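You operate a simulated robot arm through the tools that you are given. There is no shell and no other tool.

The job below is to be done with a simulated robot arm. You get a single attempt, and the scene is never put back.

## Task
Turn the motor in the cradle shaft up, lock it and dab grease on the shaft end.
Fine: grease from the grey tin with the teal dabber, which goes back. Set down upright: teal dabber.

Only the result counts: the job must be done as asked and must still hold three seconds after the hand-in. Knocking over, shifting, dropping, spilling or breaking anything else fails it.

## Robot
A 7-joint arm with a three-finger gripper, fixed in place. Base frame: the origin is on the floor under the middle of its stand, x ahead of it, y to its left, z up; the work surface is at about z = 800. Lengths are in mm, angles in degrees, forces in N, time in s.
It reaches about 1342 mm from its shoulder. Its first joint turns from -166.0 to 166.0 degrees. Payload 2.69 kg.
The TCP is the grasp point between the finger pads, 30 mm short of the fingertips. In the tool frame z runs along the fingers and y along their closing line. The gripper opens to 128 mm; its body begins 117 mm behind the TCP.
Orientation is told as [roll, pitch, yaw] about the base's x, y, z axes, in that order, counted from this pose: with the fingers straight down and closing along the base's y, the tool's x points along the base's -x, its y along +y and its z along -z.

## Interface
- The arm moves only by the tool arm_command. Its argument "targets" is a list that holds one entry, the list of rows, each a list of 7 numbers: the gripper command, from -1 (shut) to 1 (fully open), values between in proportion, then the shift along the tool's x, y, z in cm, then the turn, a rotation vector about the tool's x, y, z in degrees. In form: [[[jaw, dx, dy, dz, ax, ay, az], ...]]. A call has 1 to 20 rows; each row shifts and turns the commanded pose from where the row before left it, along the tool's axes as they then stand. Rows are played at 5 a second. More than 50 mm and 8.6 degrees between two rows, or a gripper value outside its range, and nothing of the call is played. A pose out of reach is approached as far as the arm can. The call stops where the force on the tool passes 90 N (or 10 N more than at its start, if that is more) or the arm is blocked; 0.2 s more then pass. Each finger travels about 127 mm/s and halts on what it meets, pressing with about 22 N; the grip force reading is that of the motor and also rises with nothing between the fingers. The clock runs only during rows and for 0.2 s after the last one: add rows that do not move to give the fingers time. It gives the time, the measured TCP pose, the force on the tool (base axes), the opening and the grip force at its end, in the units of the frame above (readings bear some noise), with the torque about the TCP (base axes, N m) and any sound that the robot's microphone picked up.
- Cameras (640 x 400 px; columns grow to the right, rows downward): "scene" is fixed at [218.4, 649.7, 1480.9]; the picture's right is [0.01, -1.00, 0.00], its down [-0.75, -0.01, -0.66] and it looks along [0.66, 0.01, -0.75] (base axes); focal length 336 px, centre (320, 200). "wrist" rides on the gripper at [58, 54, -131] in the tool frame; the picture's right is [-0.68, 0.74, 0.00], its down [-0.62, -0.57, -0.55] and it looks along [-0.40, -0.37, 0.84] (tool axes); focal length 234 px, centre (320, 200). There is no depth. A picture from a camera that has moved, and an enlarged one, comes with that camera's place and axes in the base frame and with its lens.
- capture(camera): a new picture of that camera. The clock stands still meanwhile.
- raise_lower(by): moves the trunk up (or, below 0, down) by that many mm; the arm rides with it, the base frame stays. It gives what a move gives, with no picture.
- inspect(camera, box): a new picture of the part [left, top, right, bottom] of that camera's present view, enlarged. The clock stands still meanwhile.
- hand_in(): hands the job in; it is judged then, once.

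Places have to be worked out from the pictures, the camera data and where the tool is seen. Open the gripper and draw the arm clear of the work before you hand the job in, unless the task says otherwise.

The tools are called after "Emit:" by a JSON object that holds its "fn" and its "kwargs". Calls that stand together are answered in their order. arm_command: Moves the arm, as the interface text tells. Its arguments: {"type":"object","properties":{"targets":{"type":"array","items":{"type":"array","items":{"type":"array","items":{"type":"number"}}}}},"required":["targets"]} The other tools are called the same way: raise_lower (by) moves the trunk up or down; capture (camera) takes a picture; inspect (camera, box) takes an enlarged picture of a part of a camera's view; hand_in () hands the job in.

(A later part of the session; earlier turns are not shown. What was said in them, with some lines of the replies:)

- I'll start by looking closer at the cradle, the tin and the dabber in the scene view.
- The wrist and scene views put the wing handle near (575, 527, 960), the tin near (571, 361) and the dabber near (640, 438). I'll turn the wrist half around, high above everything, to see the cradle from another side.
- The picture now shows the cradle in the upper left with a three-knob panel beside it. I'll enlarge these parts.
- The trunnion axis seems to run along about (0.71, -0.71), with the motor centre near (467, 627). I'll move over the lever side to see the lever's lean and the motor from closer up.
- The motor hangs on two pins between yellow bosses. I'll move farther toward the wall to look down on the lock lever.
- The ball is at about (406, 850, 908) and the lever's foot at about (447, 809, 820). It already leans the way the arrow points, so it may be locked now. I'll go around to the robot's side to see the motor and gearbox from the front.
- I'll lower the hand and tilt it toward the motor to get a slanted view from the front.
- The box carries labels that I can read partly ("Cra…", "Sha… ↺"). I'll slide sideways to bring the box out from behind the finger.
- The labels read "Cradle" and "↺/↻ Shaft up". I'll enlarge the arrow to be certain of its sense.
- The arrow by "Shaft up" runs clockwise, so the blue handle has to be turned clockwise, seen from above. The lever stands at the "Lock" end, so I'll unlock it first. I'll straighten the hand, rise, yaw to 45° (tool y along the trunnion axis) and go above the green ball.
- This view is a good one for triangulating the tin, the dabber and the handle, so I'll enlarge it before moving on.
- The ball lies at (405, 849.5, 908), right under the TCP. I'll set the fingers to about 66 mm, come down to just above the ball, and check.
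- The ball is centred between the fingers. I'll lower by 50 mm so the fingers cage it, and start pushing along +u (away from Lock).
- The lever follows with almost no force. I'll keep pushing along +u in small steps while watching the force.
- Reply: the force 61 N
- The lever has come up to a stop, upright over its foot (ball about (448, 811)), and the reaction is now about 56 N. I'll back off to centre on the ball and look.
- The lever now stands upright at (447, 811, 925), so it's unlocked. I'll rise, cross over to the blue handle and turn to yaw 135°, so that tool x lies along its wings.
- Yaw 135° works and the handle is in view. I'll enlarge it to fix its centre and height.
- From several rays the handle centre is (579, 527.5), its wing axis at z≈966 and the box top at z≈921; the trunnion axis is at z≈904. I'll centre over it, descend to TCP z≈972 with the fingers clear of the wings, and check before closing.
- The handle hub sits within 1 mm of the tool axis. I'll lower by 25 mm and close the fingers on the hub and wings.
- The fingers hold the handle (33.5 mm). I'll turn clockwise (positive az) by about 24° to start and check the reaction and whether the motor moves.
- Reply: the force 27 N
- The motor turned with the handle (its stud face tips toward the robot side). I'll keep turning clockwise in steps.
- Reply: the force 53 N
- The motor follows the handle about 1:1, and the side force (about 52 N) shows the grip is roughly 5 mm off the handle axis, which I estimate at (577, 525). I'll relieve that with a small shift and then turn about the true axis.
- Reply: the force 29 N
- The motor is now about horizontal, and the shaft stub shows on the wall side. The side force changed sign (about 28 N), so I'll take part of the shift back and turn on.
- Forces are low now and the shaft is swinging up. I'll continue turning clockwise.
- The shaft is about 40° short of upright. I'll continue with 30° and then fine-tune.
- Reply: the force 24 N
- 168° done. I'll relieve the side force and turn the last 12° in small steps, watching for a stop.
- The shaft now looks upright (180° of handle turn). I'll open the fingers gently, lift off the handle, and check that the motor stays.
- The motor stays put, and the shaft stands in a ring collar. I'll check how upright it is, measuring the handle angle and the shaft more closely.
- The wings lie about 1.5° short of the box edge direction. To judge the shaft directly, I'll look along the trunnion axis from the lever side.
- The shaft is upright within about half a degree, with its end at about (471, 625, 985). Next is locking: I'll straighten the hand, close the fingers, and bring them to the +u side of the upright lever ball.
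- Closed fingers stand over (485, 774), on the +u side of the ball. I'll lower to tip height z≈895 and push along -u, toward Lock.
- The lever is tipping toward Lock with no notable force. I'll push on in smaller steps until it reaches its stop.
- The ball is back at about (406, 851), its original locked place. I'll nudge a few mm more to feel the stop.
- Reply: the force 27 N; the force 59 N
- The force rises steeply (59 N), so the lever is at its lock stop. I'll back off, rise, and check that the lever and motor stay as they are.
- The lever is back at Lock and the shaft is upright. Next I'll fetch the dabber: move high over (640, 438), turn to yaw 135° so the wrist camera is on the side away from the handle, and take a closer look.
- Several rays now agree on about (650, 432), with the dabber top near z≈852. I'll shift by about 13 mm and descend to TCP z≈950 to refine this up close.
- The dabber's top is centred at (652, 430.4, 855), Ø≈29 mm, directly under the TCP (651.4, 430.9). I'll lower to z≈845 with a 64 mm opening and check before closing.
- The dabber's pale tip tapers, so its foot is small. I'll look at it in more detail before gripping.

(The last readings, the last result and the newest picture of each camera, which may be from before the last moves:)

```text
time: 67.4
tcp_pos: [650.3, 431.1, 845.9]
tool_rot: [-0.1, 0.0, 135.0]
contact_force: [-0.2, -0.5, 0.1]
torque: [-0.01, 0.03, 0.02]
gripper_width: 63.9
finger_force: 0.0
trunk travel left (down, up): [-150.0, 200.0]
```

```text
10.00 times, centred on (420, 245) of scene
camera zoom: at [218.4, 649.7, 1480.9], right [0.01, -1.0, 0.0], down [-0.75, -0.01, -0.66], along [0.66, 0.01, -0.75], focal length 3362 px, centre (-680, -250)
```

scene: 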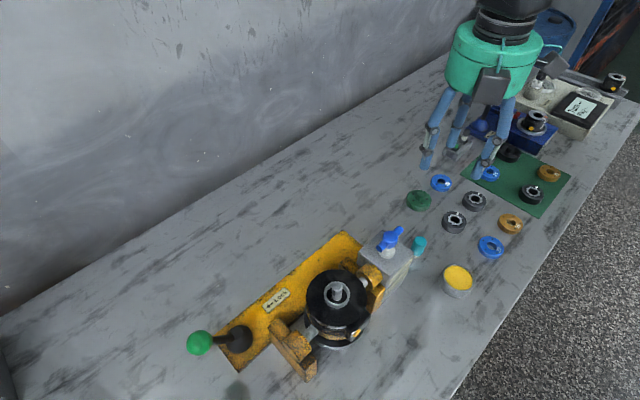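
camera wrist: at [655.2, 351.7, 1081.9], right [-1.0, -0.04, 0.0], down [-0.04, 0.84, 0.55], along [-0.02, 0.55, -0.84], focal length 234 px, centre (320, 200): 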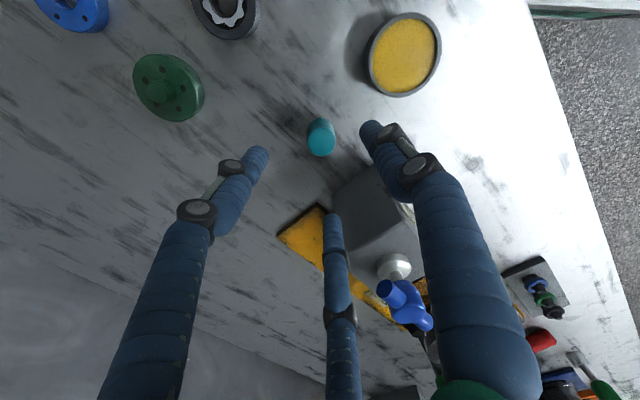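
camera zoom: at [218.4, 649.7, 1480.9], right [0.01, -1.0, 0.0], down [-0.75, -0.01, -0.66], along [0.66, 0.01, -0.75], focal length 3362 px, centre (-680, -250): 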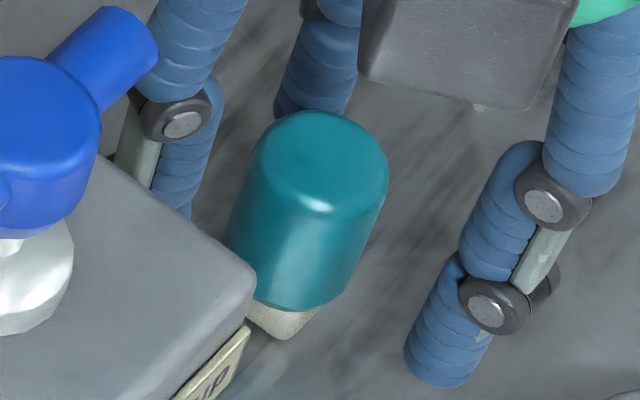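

The foot is small (about 4–6 mm), so the grip must keep it vertical. I'll centre by about 1.5 mm more and close slowly.

Emit:
{"fn": "arm_command", "kwargs": {"targets": [[[0.0, 0.08, 0.12, 0, 0, 0, 0], [-0.2, 0, 0, 0, 0, 0, 0], [-0.35, 0, 0, 0, 0, 0, 0], [-0.42, 0, 0, 0, 0, 0, 0], [-0.46, 0, 0, 0, 0, 0, 0], [-0.5, 0, 0, 0, 0, 0, 0], [-0.53, 0, 0, 0, 0, 0, 0], [-0.56, 0, 0, 0, 0, 0, 0], [-0.6, 0, 0, 0, 0, 0, 0], [-0.7, 0, 0, 0, 0, 0, 0], [-0.7, 0, 0, 0, 0, 0, 0]]]}}

Emit:
{"fn": "inspect", "kwargs": {"camera": "wrist", "box": [220, 60, 440, 240]}}

Emit:
{"fn": "inspect", "kwargs": {"camera": "scene", "box": [400, 225, 440, 265]}}

```text
time: 69.8
tcp_pos: [649.4, 429.2, 846.2]
tool_rot: [0.0, 0.0, 135.0]
contact_force: [-0.1, 0.4, -0.1]
torque: [0.0, -0.01, -0.01]
gripper_width: 28.7
finger_force: 21.7
trunk travel left (down, up): [-150.0, 200.0]
```

```text
2.22 times, centred on (330, 150) of wrist
camera zoom: at [654.0, 350.4, 976.8], right [-1.0, -0.04, 0.0], down [-0.04, 0.84, 0.55], along [-0.02, 0.55, -0.84], focal length 520 px, centre (298, 311)
```

zoom: 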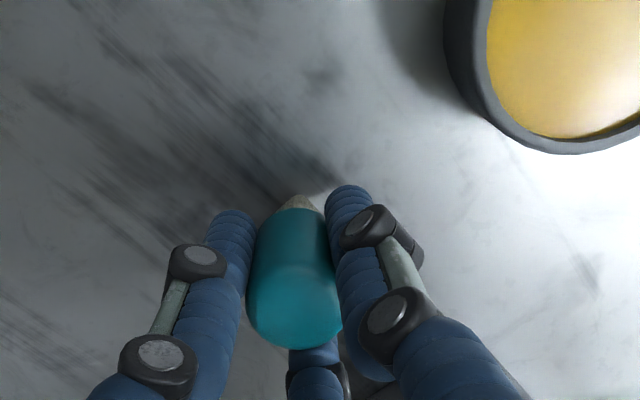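

```text
10.00 times, centred on (420, 245) of scene
camera zoom: at [218.4, 649.7, 1480.9], right [0.01, -1.0, 0.0], down [-0.75, -0.01, -0.66], along [0.66, 0.01, -0.75], focal length 3362 px, centre (-680, -250)
```

zoom: 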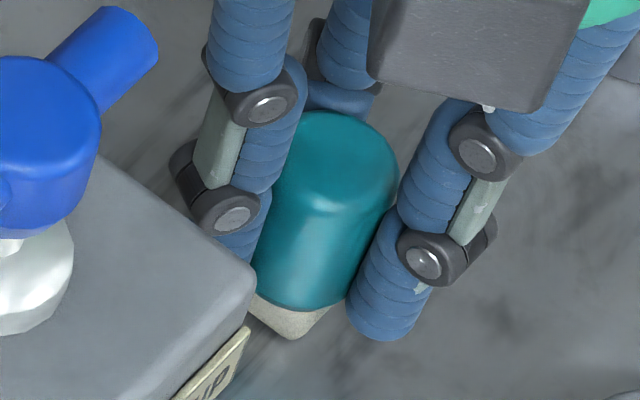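

Gripped at 28.7 mm with 22 N. The foot seems to be a square block about 16 mm wide with its corners toward the cameras, so it should stand well. I'll lift it straight up and look.

Emit:
{"fn": "arm_command", "kwargs": {"targets": [[[-0.7, 0, 0, -0.5, 0, 0, 0], [-0.7, 0, 0, -1.5, 0, 0, 0], [-0.7, 0, 0, -3, 0, 0, 0], [-0.7, 0, 0, -3.5, 0, 0, 0], [-0.7, 0, 0, -3, 0, 0, 0], [-0.7, 0, 0, 0, 0, 0, 0]]]}}

Emit:
{"fn": "inspect", "kwargs": {"camera": "scene", "box": [380, 180, 480, 280]}}

Emit:
{"fn": "capture", "kwargs": {"camera": "wrist"}}

Emit:
{"fn": "inspect", "kwargs": {"camera": "scene", "box": [425, 245, 495, 315]}}

```text
time: 71.2
tcp_pos: [649.3, 428.8, 963.1]
tool_rot: [0.0, -0.1, 135.0]
contact_force: [-0.6, -0.1, -0.9]
torque: [0.0, -0.01, -0.01]
gripper_width: 28.8
finger_force: 22.2
trunk travel left (down, up): [-150.0, 200.0]
```

```text
4.00 times, centred on (430, 230) of scene
camera zoom: at [218.4, 649.7, 1480.9], right [0.01, -1.0, 0.0], down [-0.75, -0.01, -0.66], along [0.66, 0.01, -0.75], focal length 1345 px, centre (-120, 80)
```

zoom: 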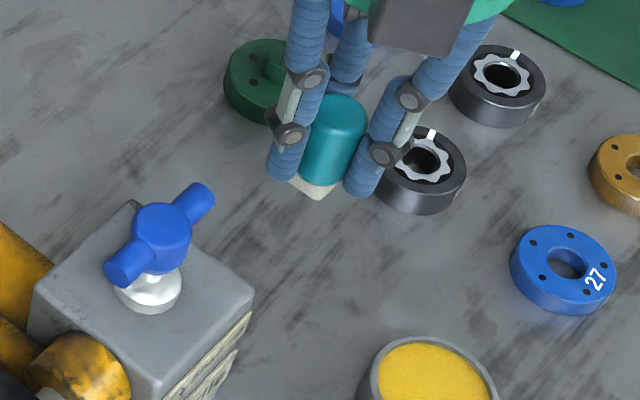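

```text
taken
camera wrist: at [652.5, 350.5, 1092.3], right [-1.0, -0.04, 0.0], down [-0.04, 0.84, 0.55], along [-0.02, 0.55, -0.84], focal length 234 px, centre (320, 200)
```

wrist: 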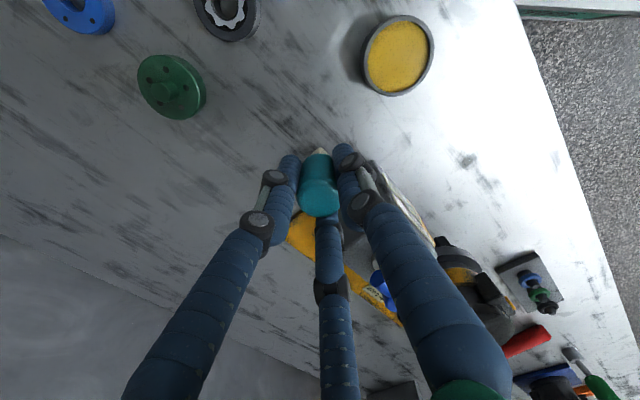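

```text
5.71 times, centred on (460, 280) of scene
camera zoom: at [218.4, 649.7, 1480.9], right [0.01, -1.0, 0.0], down [-0.75, -0.01, -0.66], along [0.66, 0.01, -0.75], focal length 1921 px, centre (-480, -257)
```

zoom: 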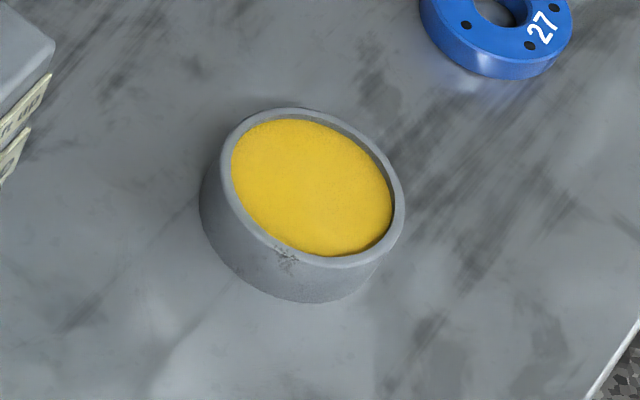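

Holding well. The tin's rim centre computes to about (577, 354) with the rim at z≈820. I'll move above it (pure -v move) and look again.

Emit:
{"fn": "arm_command", "kwargs": {"targets": [[[-0.7, 0.06, 3.467, 0, 0, 0, 0], [-0.7, 0.06, 3.467, 0, 0, 0, 0], [-0.7, 0.06, 3.467, 0, 0, 0, 0], [-0.7, 0, 0, 0, 0, 0, 0]]]}}

Emit:
{"fn": "inspect", "kwargs": {"camera": "wrist", "box": [220, 60, 440, 240]}}

Emit:
{"fn": "inspect", "kwargs": {"camera": "scene", "box": [405, 215, 505, 315]}}

```text
time: 72.2
tcp_pos: [576.8, 353.6, 961.5]
tool_rot: [0.1, 0.1, 135.0]
contact_force: [-1.0, 0.0, -0.2]
torque: [-0.01, 0.0, -0.02]
gripper_width: 28.6
finger_force: 21.9
trunk travel left (down, up): [-150.0, 200.0]
```

```text
2.22 times, centred on (330, 150) of wrist
camera zoom: at [580.2, 274.7, 1091.1], right [-1.0, -0.04, 0.0], down [-0.04, 0.84, 0.55], along [-0.02, 0.55, -0.84], focal length 520 px, centre (298, 311)
```

zoom: 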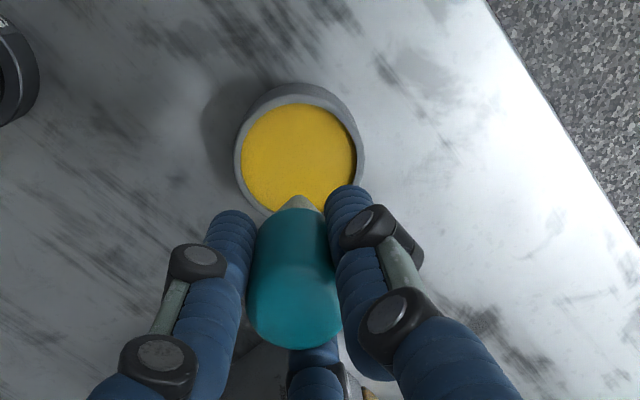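

```text
4.00 times, centred on (455, 265) of scene
camera zoom: at [218.4, 649.7, 1480.9], right [0.01, -1.0, 0.0], down [-0.75, -0.01, -0.66], along [0.66, 0.01, -0.75], focal length 1345 px, centre (-220, -60)
```

zoom: 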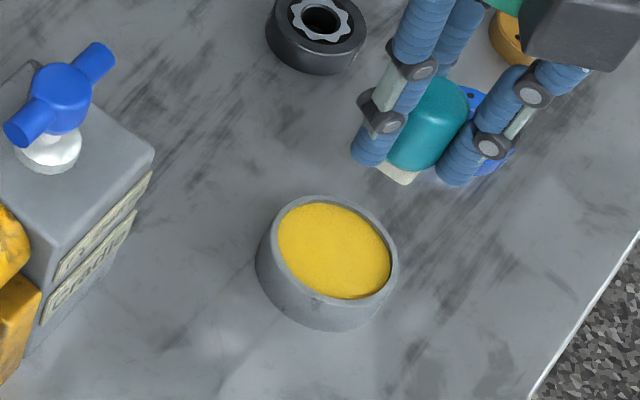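

Tin centre refines to (578, 355.5) with grease near z≈820. I'll shift 2 mm and come down to where the foot is about 8 mm above the grease.

Emit:
{"fn": "arm_command", "kwargs": {"targets": [[[-0.7, -0.05, -0.2, 0, 0, 0, 0], [-0.7, 0, 0, 3.5, 0, 0, 0], [-0.7, 0, 0, 3.0, 0, 0, 0], [-0.7, 0, 0, 2.0, 0, 0, 0], [-0.7, 0, 0, 0, 0, 0, 0]]]}}

Emit:
{"fn": "inspect", "kwargs": {"camera": "scene", "box": [405, 215, 505, 315]}}

Emit:
{"fn": "inspect", "kwargs": {"camera": "wrist", "box": [260, 80, 400, 200]}}

```text
time: 73.4
tcp_pos: [578.9, 356.6, 875.7]
tool_rot: [0.0, 0.0, 135.0]
contact_force: [0.2, 0.6, -1.2]
torque: [-0.01, -0.02, -0.03]
gripper_width: 28.6
finger_force: 22.0
trunk travel left (down, up): [-150.0, 200.0]
```

```text
4.00 times, centred on (455, 265) of scene
camera zoom: at [218.4, 649.7, 1480.9], right [0.01, -1.0, 0.0], down [-0.75, -0.01, -0.66], along [0.66, 0.01, -0.75], focal length 1345 px, centre (-220, -60)
```

zoom: 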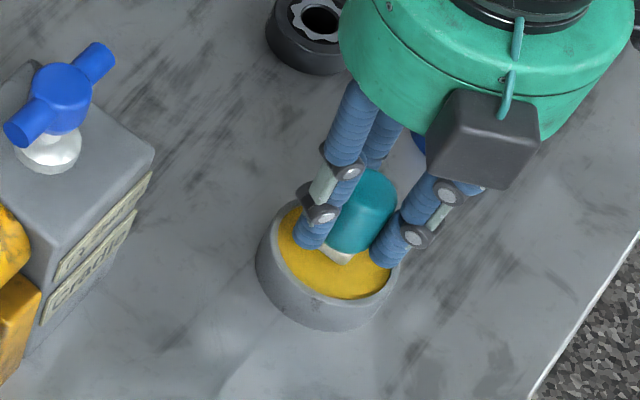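

```text
3.33 times, centred on (330, 140) of wrist
camera zoom: at [582.4, 277.5, 1006.0], right [-1.0, -0.04, 0.0], down [-0.04, 0.84, 0.55], along [-0.02, 0.55, -0.84], focal length 781 px, centre (287, 400)
```

zoom: 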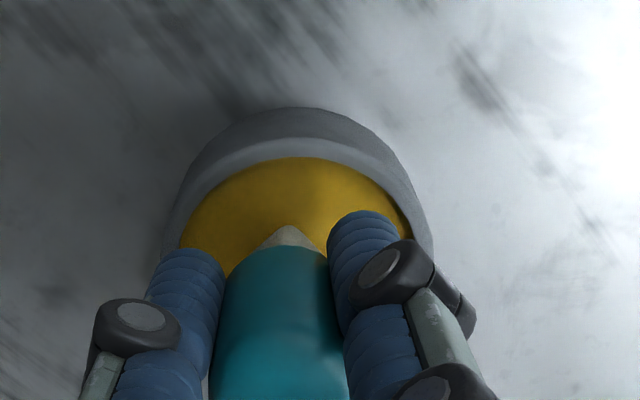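

The foot is over the grease, clear of the rim. I'll lower in 2 mm steps and watch the force.

Emit:
{"fn": "arm_command", "kwargs": {"targets": [[[-0.7, 0, 0, 0.2, 0, 0, 0], [-0.7, 0, 0, 0.2, 0, 0, 0], [-0.7, 0, 0, 0.2, 0, 0, 0], [-0.7, 0, 0, 0, 0, 0, 0]]]}}

Emit:
{"fn": "arm_command", "kwargs": {"targets": [[[-0.7, 0, 0, 0.2, 0, 0, 0], [-0.7, 0, 0, 0, 0, 0, 0]]]}}

Emit:
{"fn": "inspect", "kwargs": {"camera": "scene", "box": [430, 240, 490, 300]}}

```text
time: 74.4
tcp_pos: [579.0, 354.9, 871.7]
tool_rot: [-0.1, 0.1, 134.9]
contact_force: [-3.7, -0.4, 18.6]
torque: [0.08, 0.15, -0.05]
gripper_width: 28.6
finger_force: 22.0
trunk travel left (down, up): [-150.0, 200.0]
```

```text
time: 75.0
tcp_pos: [578.2, 356.3, 867.8]
tool_rot: [-0.1, 0.1, 134.9]
contact_force: [2.8, 1.9, 17.7]
torque: [0.08, -0.11, 0.01]
gripper_width: 28.5
finger_force: 21.6
trunk travel left (down, up): [-150.0, 200.0]
```

```text
6.67 times, centred on (460, 270) of scene
camera zoom: at [218.4, 649.7, 1480.9], right [0.01, -1.0, 0.0], down [-0.75, -0.01, -0.66], along [0.66, 0.01, -0.75], focal length 2241 px, centre (-613, -267)
```

zoom: 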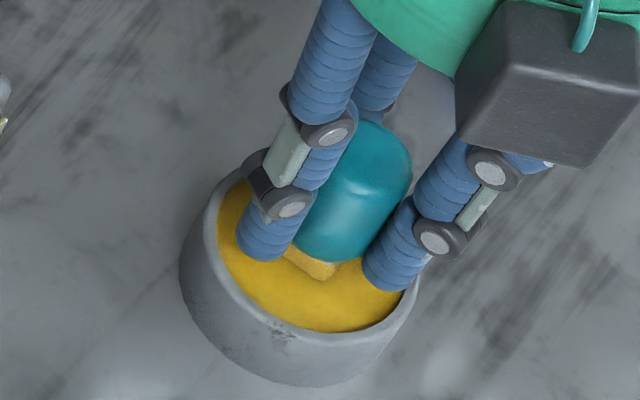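

Contact came at about 18 N and the tip has turned yellow. The force stayed level over the last 2 mm, so the dabber may have slid up a little in the grip. I'll lift out and look.

Emit:
{"fn": "arm_command", "kwargs": {"targets": [[[-0.7, 0, 0, -0.5, 0, 0, 0], [-0.7, 0, 0, -1.5, 0, 0, 0], [-0.7, 0, 0, -3, 0, 0, 0], [-0.7, 0, 0, -4, 0, 0, 0], [-0.7, 0, 0, 0, 0, 0, 0]]]}}

Emit:
{"fn": "inspect", "kwargs": {"camera": "scene", "box": [405, 215, 505, 315]}}

Emit:
{"fn": "inspect", "kwargs": {"camera": "wrist", "box": [220, 60, 440, 240]}}

```text
time: 76.2
tcp_pos: [577.6, 356.3, 959.2]
tool_rot: [0.0, 0.0, 135.0]
contact_force: [-0.8, 0.7, 0.6]
torque: [0.02, -0.05, 0.02]
gripper_width: 28.6
finger_force: 22.0
trunk travel left (down, up): [-150.0, 200.0]
```

```text
4.00 times, centred on (455, 265) of scene
camera zoom: at [218.4, 649.7, 1480.9], right [0.01, -1.0, 0.0], down [-0.75, -0.01, -0.66], along [0.66, 0.01, -0.75], focal length 1345 px, centre (-220, -60)
```

zoom: 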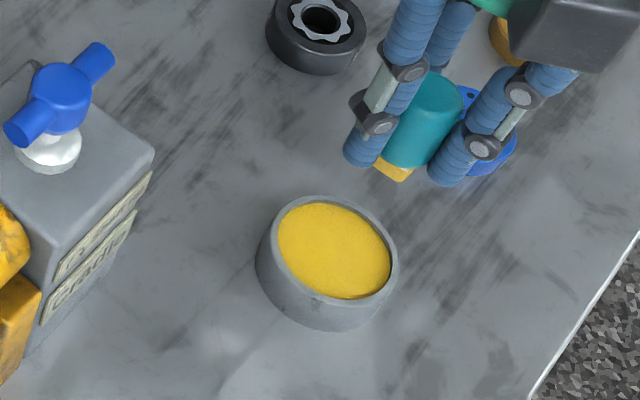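

```text
2.22 times, centred on (330, 150) of wrist
camera zoom: at [581.1, 277.4, 1088.7], right [-1.0, -0.04, 0.0], down [-0.04, 0.84, 0.55], along [-0.02, 0.55, -0.84], focal length 520 px, centre (298, 311)
```

zoom: 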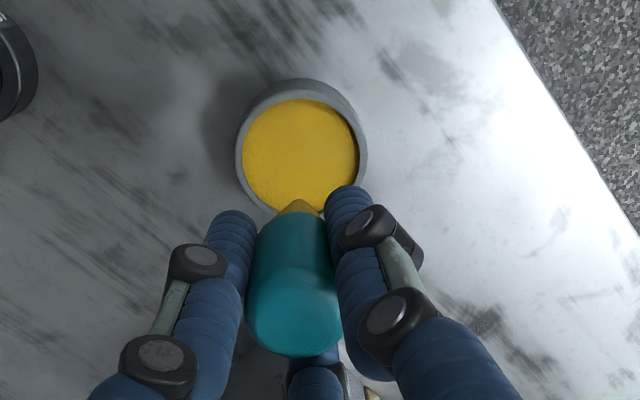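

Grease is on the tip, and the dabber slid about 4 mm up in the grip, so the foot is now about 42 mm below the TCP. I'll rise and move over the shaft end at (471, 625).

Emit:
{"fn": "arm_command", "kwargs": {"targets": [[[-0.7, 0, 0, -4.4, 0, 0, 0], [-0.7, 0, 0, -4.4, 0, 0, 0], [-0.7, 0, 0, -4.4, 0, 0, 0], [-0.7, -4.42, -1.91, 0, 0, 0, 0], [-0.7, -4.42, -1.91, 0, 0, 0, 0], [-0.7, -4.42, -1.91, 0, 0, 0, 0], [-0.7, -4.42, -1.91, 0, 0, 0, 0], [-0.7, -4.42, -1.91, 0, 0, 0, 0], [-0.7, -4.42, -1.91, 0, 0, 0, 0], [-0.7, 0, 0, 0, 0, 0, 0]]]}}

Emit:
{"fn": "capture", "kwargs": {"camera": "wrist"}}

Emit:
{"fn": "inspect", "kwargs": {"camera": "wrist", "box": [220, 60, 440, 240]}}

Emit:
{"fn": "inspect", "kwargs": {"camera": "scene", "box": [280, 200, 440, 360]}}

```text
time: 78.4
tcp_pos: [472.3, 626.2, 1089.8]
tool_rot: [0.0, 0.0, 134.9]
contact_force: [-0.3, 1.1, -0.6]
torque: [-0.07, -0.06, 0.01]
gripper_width: 28.4
finger_force: 21.5
trunk travel left (down, up): [-150.0, 200.0]
```

```text
taken
camera wrist: at [474.7, 546.5, 1220.6], right [-1.0, -0.04, 0.0], down [-0.04, 0.84, 0.55], along [-0.02, 0.55, -0.84], focal length 234 px, centre (320, 200)
```

wrist: 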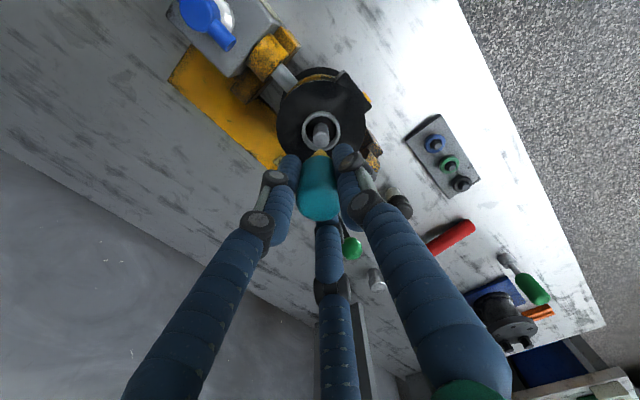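

```text
2.22 times, centred on (330, 150) of wrist
camera zoom: at [474.7, 546.5, 1220.6], right [-1.0, -0.04, 0.0], down [-0.04, 0.84, 0.55], along [-0.02, 0.55, -0.84], focal length 520 px, centre (298, 311)
```

zoom: 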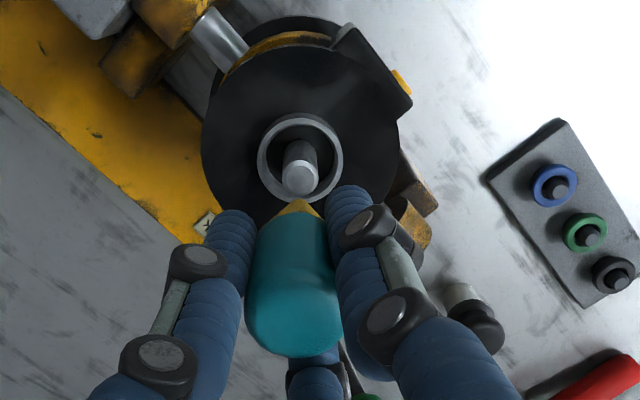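

```text
2.50 times, centred on (360, 280) of scene
camera zoom: at [218.4, 649.7, 1480.9], right [0.01, -1.0, 0.0], down [-0.75, -0.01, -0.66], along [0.66, 0.01, -0.75], focal length 840 px, centre (220, 0)
```

zoom: 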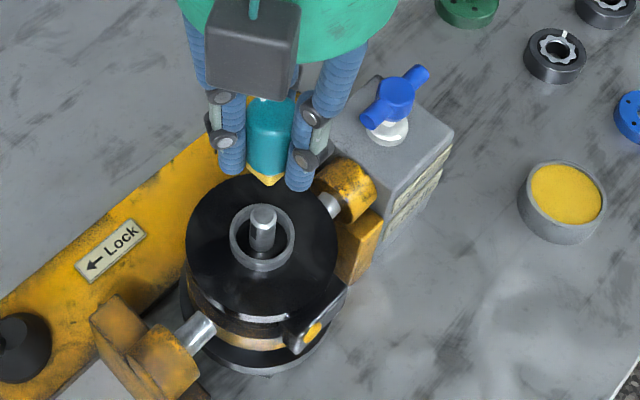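

The shaft end shows at about (470.7, 626.7, 985.5), within 2 mm of the tool axis. I'll shift 1.5 mm and lower to about 8 mm above contact.

Emit:
{"fn": "arm_command", "kwargs": {"targets": [[[-0.7, -0.15, 0, 0, 0, 0, 0], [-0.7, 0, 0, 3.0, 0, 0, 0], [-0.7, 0, 0, 2.4, 0, 0, 0], [-0.7, 0, 0, 0, 0, 0, 0]]]}}

Emit:
{"fn": "inspect", "kwargs": {"camera": "wrist", "box": [260, 80, 400, 200]}}

Emit:
{"fn": "inspect", "kwargs": {"camera": "scene", "box": [300, 240, 380, 320]}}

```text
time: 79.4
tcp_pos: [472.1, 626.6, 1035.8]
tool_rot: [0.0, 0.1, 135.0]
contact_force: [-0.1, 0.7, -1.3]
torque: [-0.03, 0.0, -0.04]
gripper_width: 28.4
finger_force: 21.9
trunk travel left (down, up): [-150.0, 200.0]
```

```text
3.33 times, centred on (330, 140) of wrist
camera zoom: at [475.3, 547.2, 1165.5], right [-1.0, -0.04, 0.0], down [-0.04, 0.84, 0.55], along [-0.02, 0.55, -0.84], focal length 781 px, centre (287, 400)
```

zoom: 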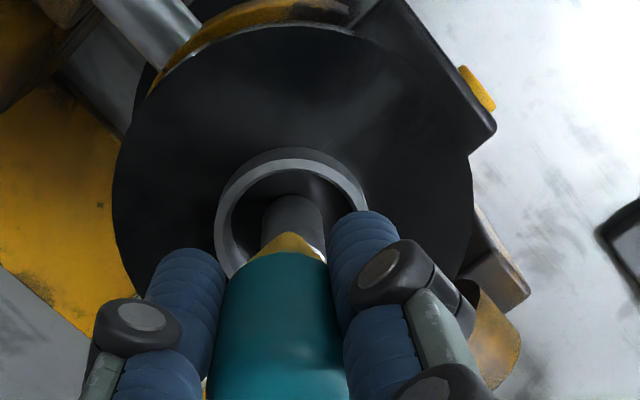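

```text
5.00 times, centred on (340, 280) of scene
camera zoom: at [218.4, 649.7, 1480.9], right [0.01, -1.0, 0.0], down [-0.75, -0.01, -0.66], along [0.66, 0.01, -0.75], focal length 1681 px, centre (220, -200)
```

zoom: 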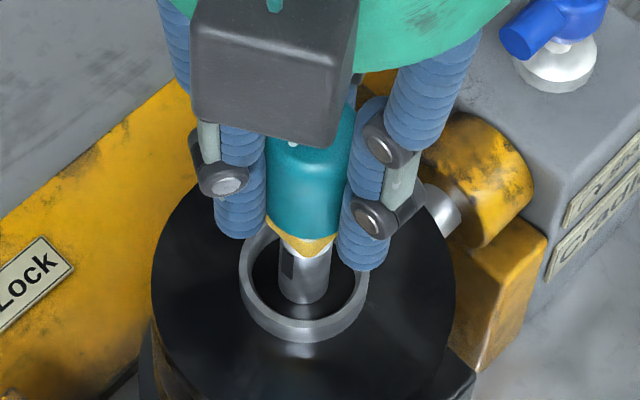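

Well aligned from both views. I'll lower in small steps to touch the shaft end.

Emit:
{"fn": "arm_command", "kwargs": {"targets": [[[-0.7, 0, 0, 0.2, 0, 0, 0], [-0.7, 0, 0, 0.2, 0, 0, 0], [-0.7, 0, 0, 0.15, 0, 0, 0], [-0.7, 0, 0, 0, 0, 0, 0]]]}}

Emit:
{"fn": "arm_command", "kwargs": {"targets": [[[-0.7, 0, 0, 0.15, 0, 0, 0], [-0.7, 0, 0, 0, 0, 0, 0]]]}}

Emit:
{"fn": "inspect", "kwargs": {"camera": "scene", "box": [310, 250, 370, 310]}}

```text
time: 80.4
tcp_pos: [470.9, 625.5, 1033.1]
tool_rot: [-0.2, 0.0, 134.9]
contact_force: [0.2, -0.2, 15.1]
torque: [-0.03, 0.02, 0.0]
gripper_width: 28.7
finger_force: 21.4
trunk travel left (down, up): [-150.0, 200.0]
```

```text
time: 81.0
tcp_pos: [473.1, 625.8, 1030.7]
tool_rot: [-0.2, 0.0, 135.0]
contact_force: [2.3, 4.0, 19.0]
torque: [0.16, -0.1, 0.0]
gripper_width: 28.4
finger_force: 21.8
trunk travel left (down, up): [-150.0, 200.0]
```

```text
6.67 times, centred on (340, 280) of scene
camera zoom: at [218.4, 649.7, 1480.9], right [0.01, -1.0, 0.0], down [-0.75, -0.01, -0.66], along [0.66, 0.01, -0.75], focal length 2241 px, centre (187, -333)
```

zoom: 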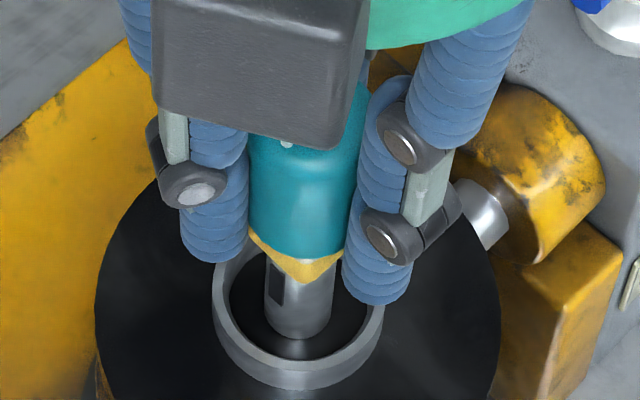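

Contact at 15–19 N on the shaft end. I'll lift off and check for grease on it.

Emit:
{"fn": "arm_command", "kwargs": {"targets": [[[-0.7, 0, 0, -0.5, 0, 0, 0], [-0.7, 0, 0, -1.5, 0, 0, 0], [-0.7, 0, 0, -4, 0, 0, 0], [-0.7, 0, 0, 0, 0, 0, 0]]]}}

Emit:
{"fn": "inspect", "kwargs": {"camera": "scene", "box": [310, 250, 370, 310]}}

Emit:
{"fn": "inspect", "kwargs": {"camera": "wrist", "box": [220, 60, 440, 240]}}

```text
time: 82.0
tcp_pos: [471.2, 626.0, 1091.4]
tool_rot: [-0.1, 0.0, 135.0]
contact_force: [0.0, -1.2, 0.6]
torque: [0.04, 0.01, 0.0]
gripper_width: 28.5
finger_force: 21.9
trunk travel left (down, up): [-150.0, 200.0]
```

```text
6.67 times, centred on (340, 280) of scene
camera zoom: at [218.4, 649.7, 1480.9], right [0.01, -1.0, 0.0], down [-0.75, -0.01, -0.66], along [0.66, 0.01, -0.75], focal length 2241 px, centre (187, -333)
```

zoom: 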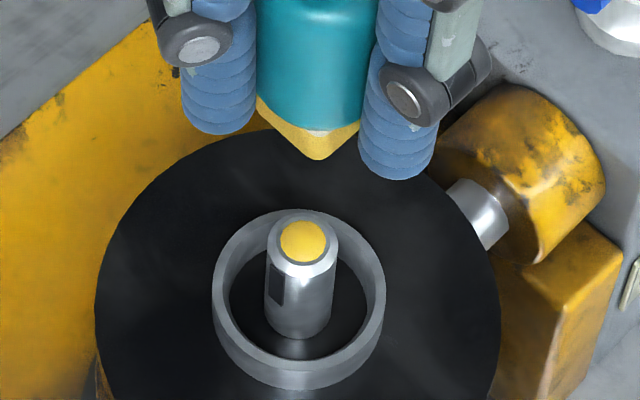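

```text
2.22 times, centred on (330, 150) of wrist
camera zoom: at [474.2, 546.5, 1220.6], right [-1.0, -0.04, 0.0], down [-0.04, 0.84, 0.55], along [-0.02, 0.55, -0.84], focal length 520 px, centre (298, 311)
```

zoom: 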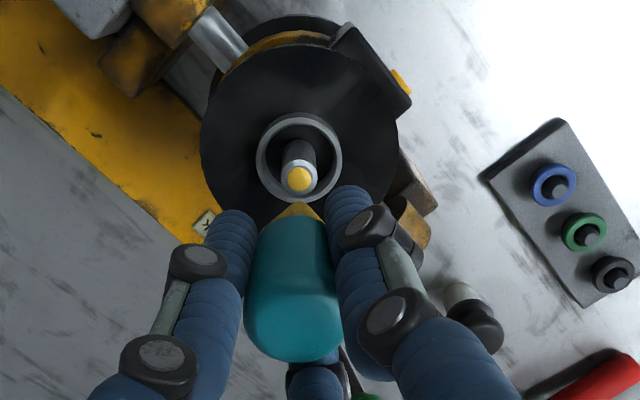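

The shaft end now carries a yellow dab. I'll bring the dabber back to where it stood, along exactly the reverse of my commanded moves, stopping about 25 mm above the bench.

Emit:
{"fn": "arm_command", "kwargs": {"targets": [[[-0.7, 4.423, 0.21, 0, 0, 0, 0], [-0.7, 4.423, 0.21, 0, 0, 0, 0], [-0.7, 4.423, 0.21, 0, 0, 0, 0], [-0.7, 4.423, 0.21, 0, 0, 0, 0], [-0.7, 4.424, 0.21, 0, 0, 0, 0], [-0.7, 4.424, 0.21, 0, 0, 0, 0], [-0.7, 0, 0, 4.4, 0, 0, 0], [-0.7, 0, 0, 4.4, 0, 0, 0], [-0.7, 0, 0, 4.4, 0, 0, 0], [-0.7, 0, 0, 4.4, 0, 0, 0], [-0.7, 0, 0, 4.4, 0, 0, 0], [-0.7, 0, 0, 0, 0, 0, 0]]]}}

Emit:
{"fn": "inspect", "kwargs": {"camera": "scene", "box": [380, 200, 460, 280]}}

Emit:
{"fn": "inspect", "kwargs": {"camera": "wrist", "box": [220, 60, 440, 240]}}

```text
time: 84.6
tcp_pos: [650.8, 428.6, 868.3]
tool_rot: [-0.1, 0.0, 135.0]
contact_force: [0.4, 0.1, -1.2]
torque: [-0.01, 0.03, 0.02]
gripper_width: 28.3
finger_force: 22.2
trunk travel left (down, up): [-150.0, 200.0]
```

```text
5.00 times, centred on (420, 240) of scene
camera zoom: at [218.4, 649.7, 1480.9], right [0.01, -1.0, 0.0], down [-0.75, -0.01, -0.66], along [0.66, 0.01, -0.75], focal length 1681 px, centre (-180, 0)
```

zoom: 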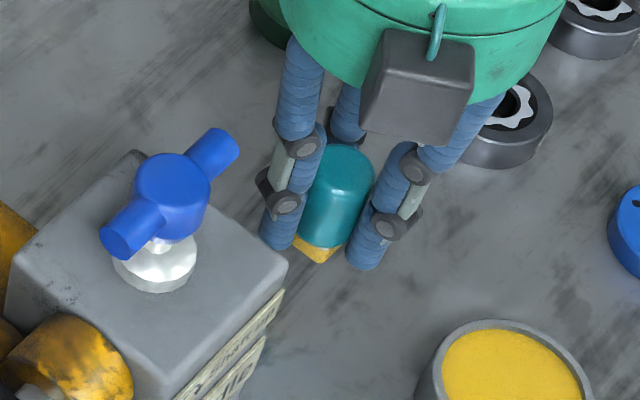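

```text
2.22 times, centred on (330, 150) of wrist
camera zoom: at [653.7, 350.0, 998.5], right [-1.0, -0.04, 0.0], down [-0.04, 0.84, 0.55], along [-0.02, 0.55, -0.84], focal length 520 px, centre (298, 311)
```

zoom: 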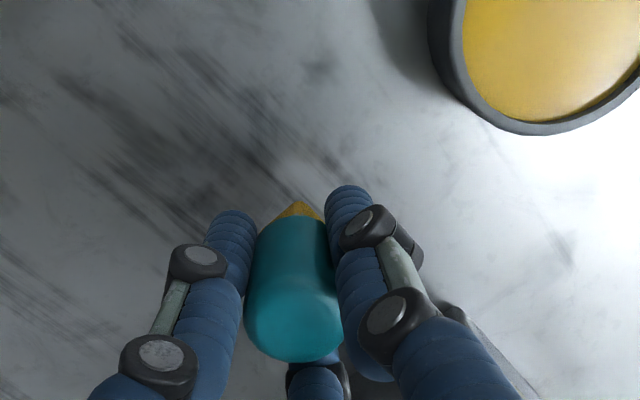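

It's right over its former place. I'll lower 20 mm and then go in 2 mm steps until it touches the bench.

Emit:
{"fn": "arm_command", "kwargs": {"targets": [[[-0.7, 0, 0, 1.0, 0, 0, 0], [-0.7, 0, 0, 1.0, 0, 0, 0], [-0.7, 0, 0, 0.2, 0, 0, 0], [-0.7, 0, 0, 0, 0, 0, 0]]]}}

Emit:
{"fn": "arm_command", "kwargs": {"targets": [[[-0.7, 0, 0, 0.2, 0, 0, 0], [-0.7, 0, 0, 0, 0, 0, 0]]]}}

```text
time: 85.6
tcp_pos: [649.0, 429.6, 847.0]
tool_rot: [-0.1, 0.0, 135.1]
contact_force: [0.0, -0.3, -0.6]
torque: [-0.01, 0.01, -0.03]
gripper_width: 28.4
finger_force: 21.8
trunk travel left (down, up): [-150.0, 200.0]
```

```text
time: 86.2
tcp_pos: [650.5, 428.7, 845.1]
tool_rot: [0.1, 0.0, 134.9]
contact_force: [-0.5, 0.1, 0.4]
torque: [-0.01, 0.0, -0.02]
gripper_width: 28.4
finger_force: 22.2
trunk travel left (down, up): [-150.0, 200.0]
```

No contact yet at TCP z≈845, as expected after the slip. I'll keep lowering 1.5–2 mm at a time.

Emit:
{"fn": "arm_command", "kwargs": {"targets": [[[-0.7, 0, 0, 0.2, 0, 0, 0], [-0.7, 0, 0, 0, 0, 0, 0]]]}}

Emit:
{"fn": "arm_command", "kwargs": {"targets": [[[-0.7, 0, 0, 0.15, 0, 0, 0], [-0.7, 0, 0, 0, 0, 0, 0]]]}}

```text
time: 86.8
tcp_pos: [649.9, 429.6, 844.1]
tool_rot: [0.0, 0.0, 135.0]
contact_force: [0.1, -1.3, -0.8]
torque: [0.02, 0.0, 0.01]
gripper_width: 28.3
finger_force: 21.7
trunk travel left (down, up): [-150.0, 200.0]
```

```text
time: 87.4
tcp_pos: [648.9, 429.3, 841.5]
tool_rot: [-0.1, 0.0, 135.0]
contact_force: [0.7, -1.6, -0.5]
torque: [0.01, -0.03, 0.01]
gripper_width: 28.5
finger_force: 22.0
trunk travel left (down, up): [-150.0, 200.0]
```

Emit:
{"fn": "arm_command", "kwargs": {"targets": [[[-0.7, 0, 0, 0.1, 0, 0, 0], [-0.7, 0, 0, 0, 0, 0, 0]]]}}

Emit:
{"fn": "inspect", "kwargs": {"camera": "scene", "box": [400, 225, 440, 265]}}

Emit:
{"fn": "inspect", "kwargs": {"camera": "wrist", "box": [280, 100, 380, 200]}}

```text
time: 88.0
tcp_pos: [649.2, 429.4, 842.2]
tool_rot: [0.0, 0.0, 134.9]
contact_force: [-0.4, -1.1, -0.6]
torque: [-0.02, -0.02, 0.0]
gripper_width: 28.4
finger_force: 21.9
trunk travel left (down, up): [-150.0, 200.0]
```

```text
10.00 times, centred on (420, 245) of scene
camera zoom: at [218.4, 649.7, 1480.9], right [0.01, -1.0, 0.0], down [-0.75, -0.01, -0.66], along [0.66, 0.01, -0.75], focal length 3362 px, centre (-680, -250)
```

zoom: 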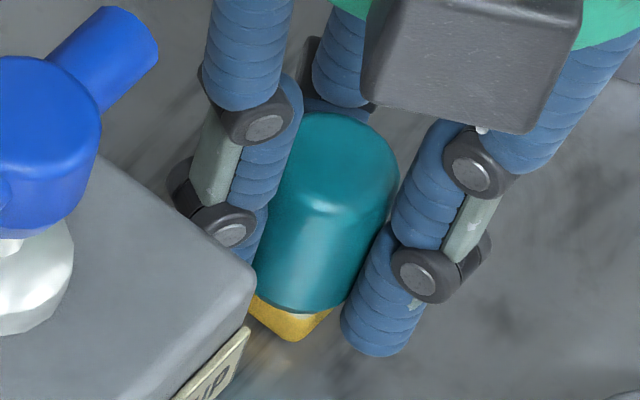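

```text
4.00 times, centred on (330, 150) of wrist
camera zoom: at [653.2, 350.3, 971.0], right [-1.0, -0.04, 0.0], down [-0.04, 0.84, 0.55], along [-0.02, 0.55, -0.84], focal length 937 px, centre (280, 400)
```

zoom: 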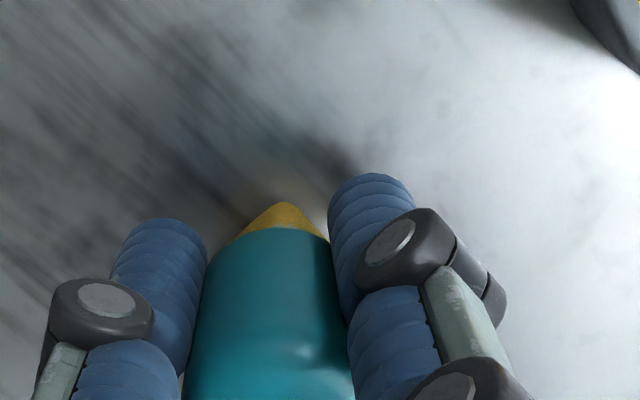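

The foot looks almost at the bench now. I'll continue with 1 mm steps.

Emit:
{"fn": "arm_command", "kwargs": {"targets": [[[-0.7, 0, 0, 0.1, 0, 0, 0], [-0.7, 0, 0, 0, 0, 0, 0]]]}}

Emit:
{"fn": "arm_command", "kwargs": {"targets": [[[-0.7, 0, 0, 0.1, 0, 0, 0], [-0.7, 0, 0, 0, 0, 0, 0]]]}}

```text
time: 88.6
tcp_pos: [649.9, 428.9, 839.9]
tool_rot: [0.0, 0.1, 135.0]
contact_force: [-1.8, -0.4, 6.4]
torque: [0.07, 0.0, 0.05]
gripper_width: 28.3
finger_force: 22.0
trunk travel left (down, up): [-150.0, 200.0]
```

```text
time: 89.2
tcp_pos: [649.8, 428.2, 840.1]
tool_rot: [-0.1, -0.1, 135.0]
contact_force: [-1.5, -1.6, 16.4]
torque: [-0.03, -0.02, 0.03]
gripper_width: 28.4
finger_force: 22.0
trunk travel left (down, up): [-150.0, 200.0]
```

Firm contact (16 N). I'll ease off 1 mm, then open the fingers slowly and evenly.

Emit:
{"fn": "arm_command", "kwargs": {"targets": [[[-0.7, 0, 0, -0.1, 0, 0, 0], [-0.6, 0, 0, 0, 0, 0, 0], [-0.57, 0, 0, 0, 0, 0, 0], [-0.555, 0, 0, 0, 0, 0, 0], [-0.545, 0, 0, 0, 0, 0, 0], [-0.535, 0, 0, 0, 0, 0, 0], [-0.52, 0, 0, 0, 0, 0, 0], [-0.5, 0, 0, 0, 0, 0, 0], [-0.47, 0, 0, 0, 0, 0, 0], [-0.43, 0, 0, 0, 0, 0, 0], [-0.38, 0, 0, 0, 0, 0, 0], [-0.3, 0, 0, 0, 0, 0, 0], [-0.2, 0, 0, 0, 0, 0, 0], [-0.1, 0, 0, 0, 0, 0, 0], [0.0, 0, 0, 0, 0, 0, 0], [0.0, 0, 0, 0, 0, 0, 0]]]}}

Emit:
{"fn": "inspect", "kwargs": {"camera": "scene", "box": [390, 215, 450, 275]}}

Emit:
{"fn": "inspect", "kwargs": {"camera": "wrist", "box": [220, 60, 440, 240]}}

```text
time: 92.6
tcp_pos: [650.2, 428.1, 839.7]
tool_rot: [0.1, 0.0, 135.1]
contact_force: [0.3, -1.0, -0.8]
torque: [-0.02, 0.0, 0.0]
gripper_width: 63.6
finger_force: 0.0
trunk travel left (down, up): [-150.0, 200.0]
```

```text
6.67 times, centred on (420, 245) of scene
camera zoom: at [218.4, 649.7, 1480.9], right [0.01, -1.0, 0.0], down [-0.75, -0.01, -0.66], along [0.66, 0.01, -0.75], focal length 2241 px, centre (-347, -100)
```

zoom: 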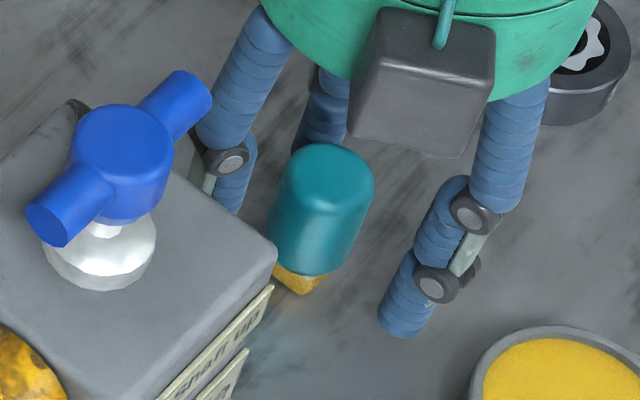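

```text
2.22 times, centred on (330, 150) of wrist
camera zoom: at [653.3, 350.2, 970.0], right [-1.0, -0.04, 0.0], down [-0.04, 0.84, 0.55], along [-0.02, 0.55, -0.84], focal length 520 px, centre (298, 311)
```

zoom: 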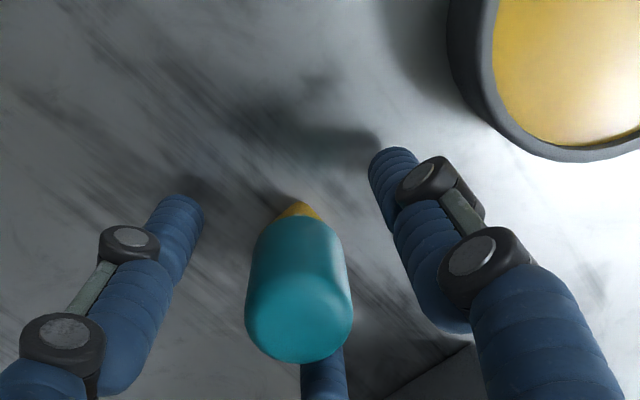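

The dabber stands free and upright. I'll rise straight up away from it, then check the whole scene.

Emit:
{"fn": "arm_command", "kwargs": {"targets": [[[0.0, 0, 0, -2, 0, 0, 0], [0.0, 0, 0, -3, 0, 0, 0], [0.0, 0, 0, -4.5, 0, 0, 0], [0.0, 0, 0, -4.5, 0, 0, 0], [0.0, 0, 0, -4.5, 0, 0, 0], [0.2, 0, 0, -4.5, 0, 0, 0], [0.5, 0, 0, -4.5, 0, 0, 0], [0.5, 0, 0, -4.5, 0, 0, 0], [0.5, 0, 0, 0, 0, 0, 0]]]}}

Emit:
{"fn": "capture", "kwargs": {"camera": "scene"}}

Emit:
{"fn": "inspect", "kwargs": {"camera": "scene", "box": [370, 200, 510, 320]}}

Emit:
{"fn": "inspect", "kwargs": {"camera": "scene", "box": [170, 220, 410, 390]}}

Emit:
{"fn": "capture", "kwargs": {"camera": "wrist"}}

```text
time: 94.6
tcp_pos: [649.1, 429.5, 1161.5]
tool_rot: [0.1, -0.1, 135.0]
contact_force: [0.1, -0.8, 0.7]
torque: [0.02, -0.04, -0.02]
gripper_width: 95.9
finger_force: 0.0
trunk travel left (down, up): [-150.0, 200.0]
```

```text
taken
```

scene: 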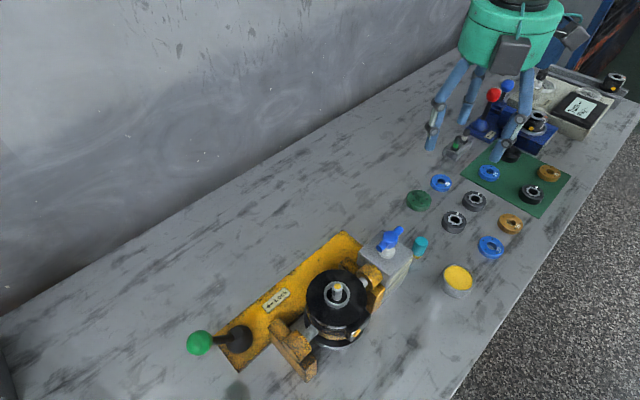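

```text
3.33 times, centred on (440, 260) of scene
camera zoom: at [218.4, 649.7, 1480.9], right [0.01, -1.0, 0.0], down [-0.75, -0.01, -0.66], along [0.66, 0.01, -0.75], focal length 1121 px, centre (-80, 0)
```

zoom: 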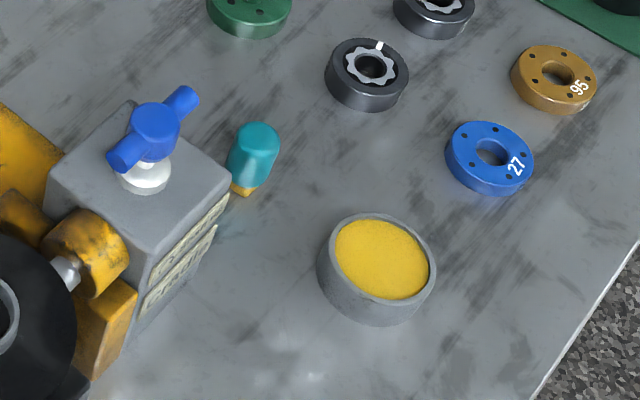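

```text
2.35 times, centred on (290, 305) of scene
camera zoom: at [218.4, 649.7, 1480.9], right [0.01, -1.0, 0.0], down [-0.75, -0.01, -0.66], along [0.66, 0.01, -0.75], focal length 791 px, centre (391, -47)
```

zoom: 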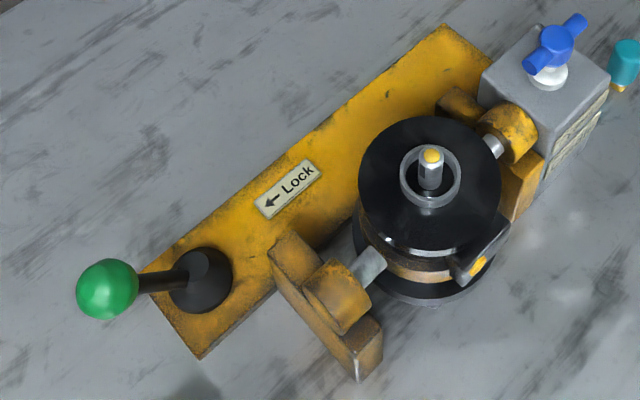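

```text
taken
camera wrist: at [653.3, 350.2, 1290.6], right [-1.0, -0.04, 0.0], down [-0.04, 0.84, 0.55], along [-0.02, 0.55, -0.84], focal length 234 px, centre (320, 200)
```

wrist: 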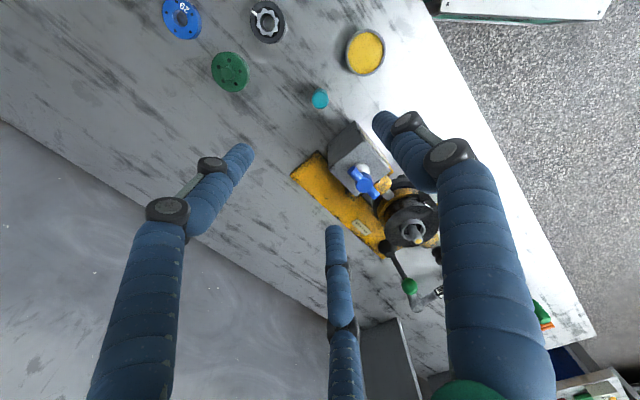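

Everything stands as it should: lever at Lock, shaft upright with grease on its end, dabber upright in its place, tin and the other parts unmoved. I'll open the hand fully and draw higher and clear before handing in.

Emit:
{"fn": "arm_command", "kwargs": {"targets": [[[1, 0, 0, -4, 0, 0, 0], [1, 0, 0, -4, 0, 0, 0], [1, 0, 0, 0, 0, 0, 0], [1, 0, 0, 0, 0, 0, 0]]]}}

Emit:
{"fn": "inspect", "kwargs": {"camera": "scene", "box": [310, 250, 370, 310]}}

Emit:
{"fn": "inspect", "kwargs": {"camera": "scene", "box": [390, 215, 450, 275]}}

```text
time: 95.6
tcp_pos: [650.9, 430.2, 1240.3]
tool_rot: [0.1, 0.0, 135.0]
contact_force: [-0.2, -0.6, 0.2]
torque: [0.0, 0.01, 0.01]
gripper_width: 127.9
finger_force: 0.0
trunk travel left (down, up): [-150.0, 200.0]
```

```text
6.67 times, centred on (340, 280) of scene
camera zoom: at [218.4, 649.7, 1480.9], right [0.01, -1.0, 0.0], down [-0.75, -0.01, -0.66], along [0.66, 0.01, -0.75], focal length 2241 px, centre (187, -333)
```

zoom: 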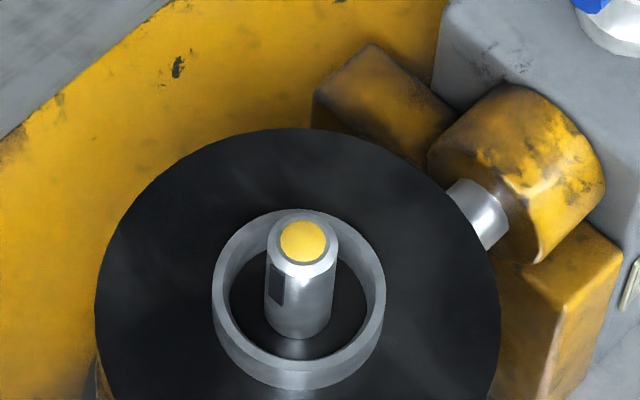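

```text
6.67 times, centred on (420, 245) of scene
camera zoom: at [218.4, 649.7, 1480.9], right [0.01, -1.0, 0.0], down [-0.75, -0.01, -0.66], along [0.66, 0.01, -0.75], focal length 2241 px, centre (-347, -100)
```

zoom: 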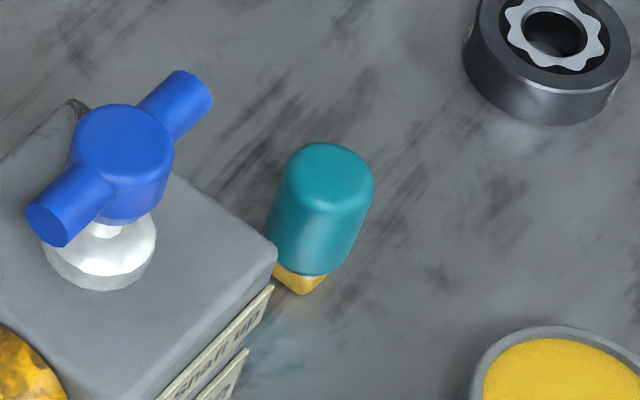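

The shaft is upright and greased, the lever is locked, the dabber stands upright in its place, and the hand is open and clear. I'm handing the job in.

Emit:
{"fn": "hand_in", "kwargs": {}}

```text
The job is handed in.
```

The job is done and handed in. The motor is shaft up, the lever is at Lock, and there is grease on the shaft end.

- **Turning:** The lever was already at Lock, so I unlocked it first. I then turned the blue cradle handle clockwise by half a turn. The shaft measured within about half a degree of upright.
- **Locking:** I pushed the lever back toward Lock until it met its stop, and it stayed there when I let go.
- **Grease:** I dipped the teal dabber in the grey tin and pressed it on the shaft end, which now shows a clear yellow dab. The dabber slid up a few millimetres in the grip during the dip and the dab.
- **Putting back:** The dabber stands upright, within about 2 mm of where it stood. Its tip still carries grease.

In the last pictures I saw nothing else moved or knocked over. The gripper is open and well above the bench.
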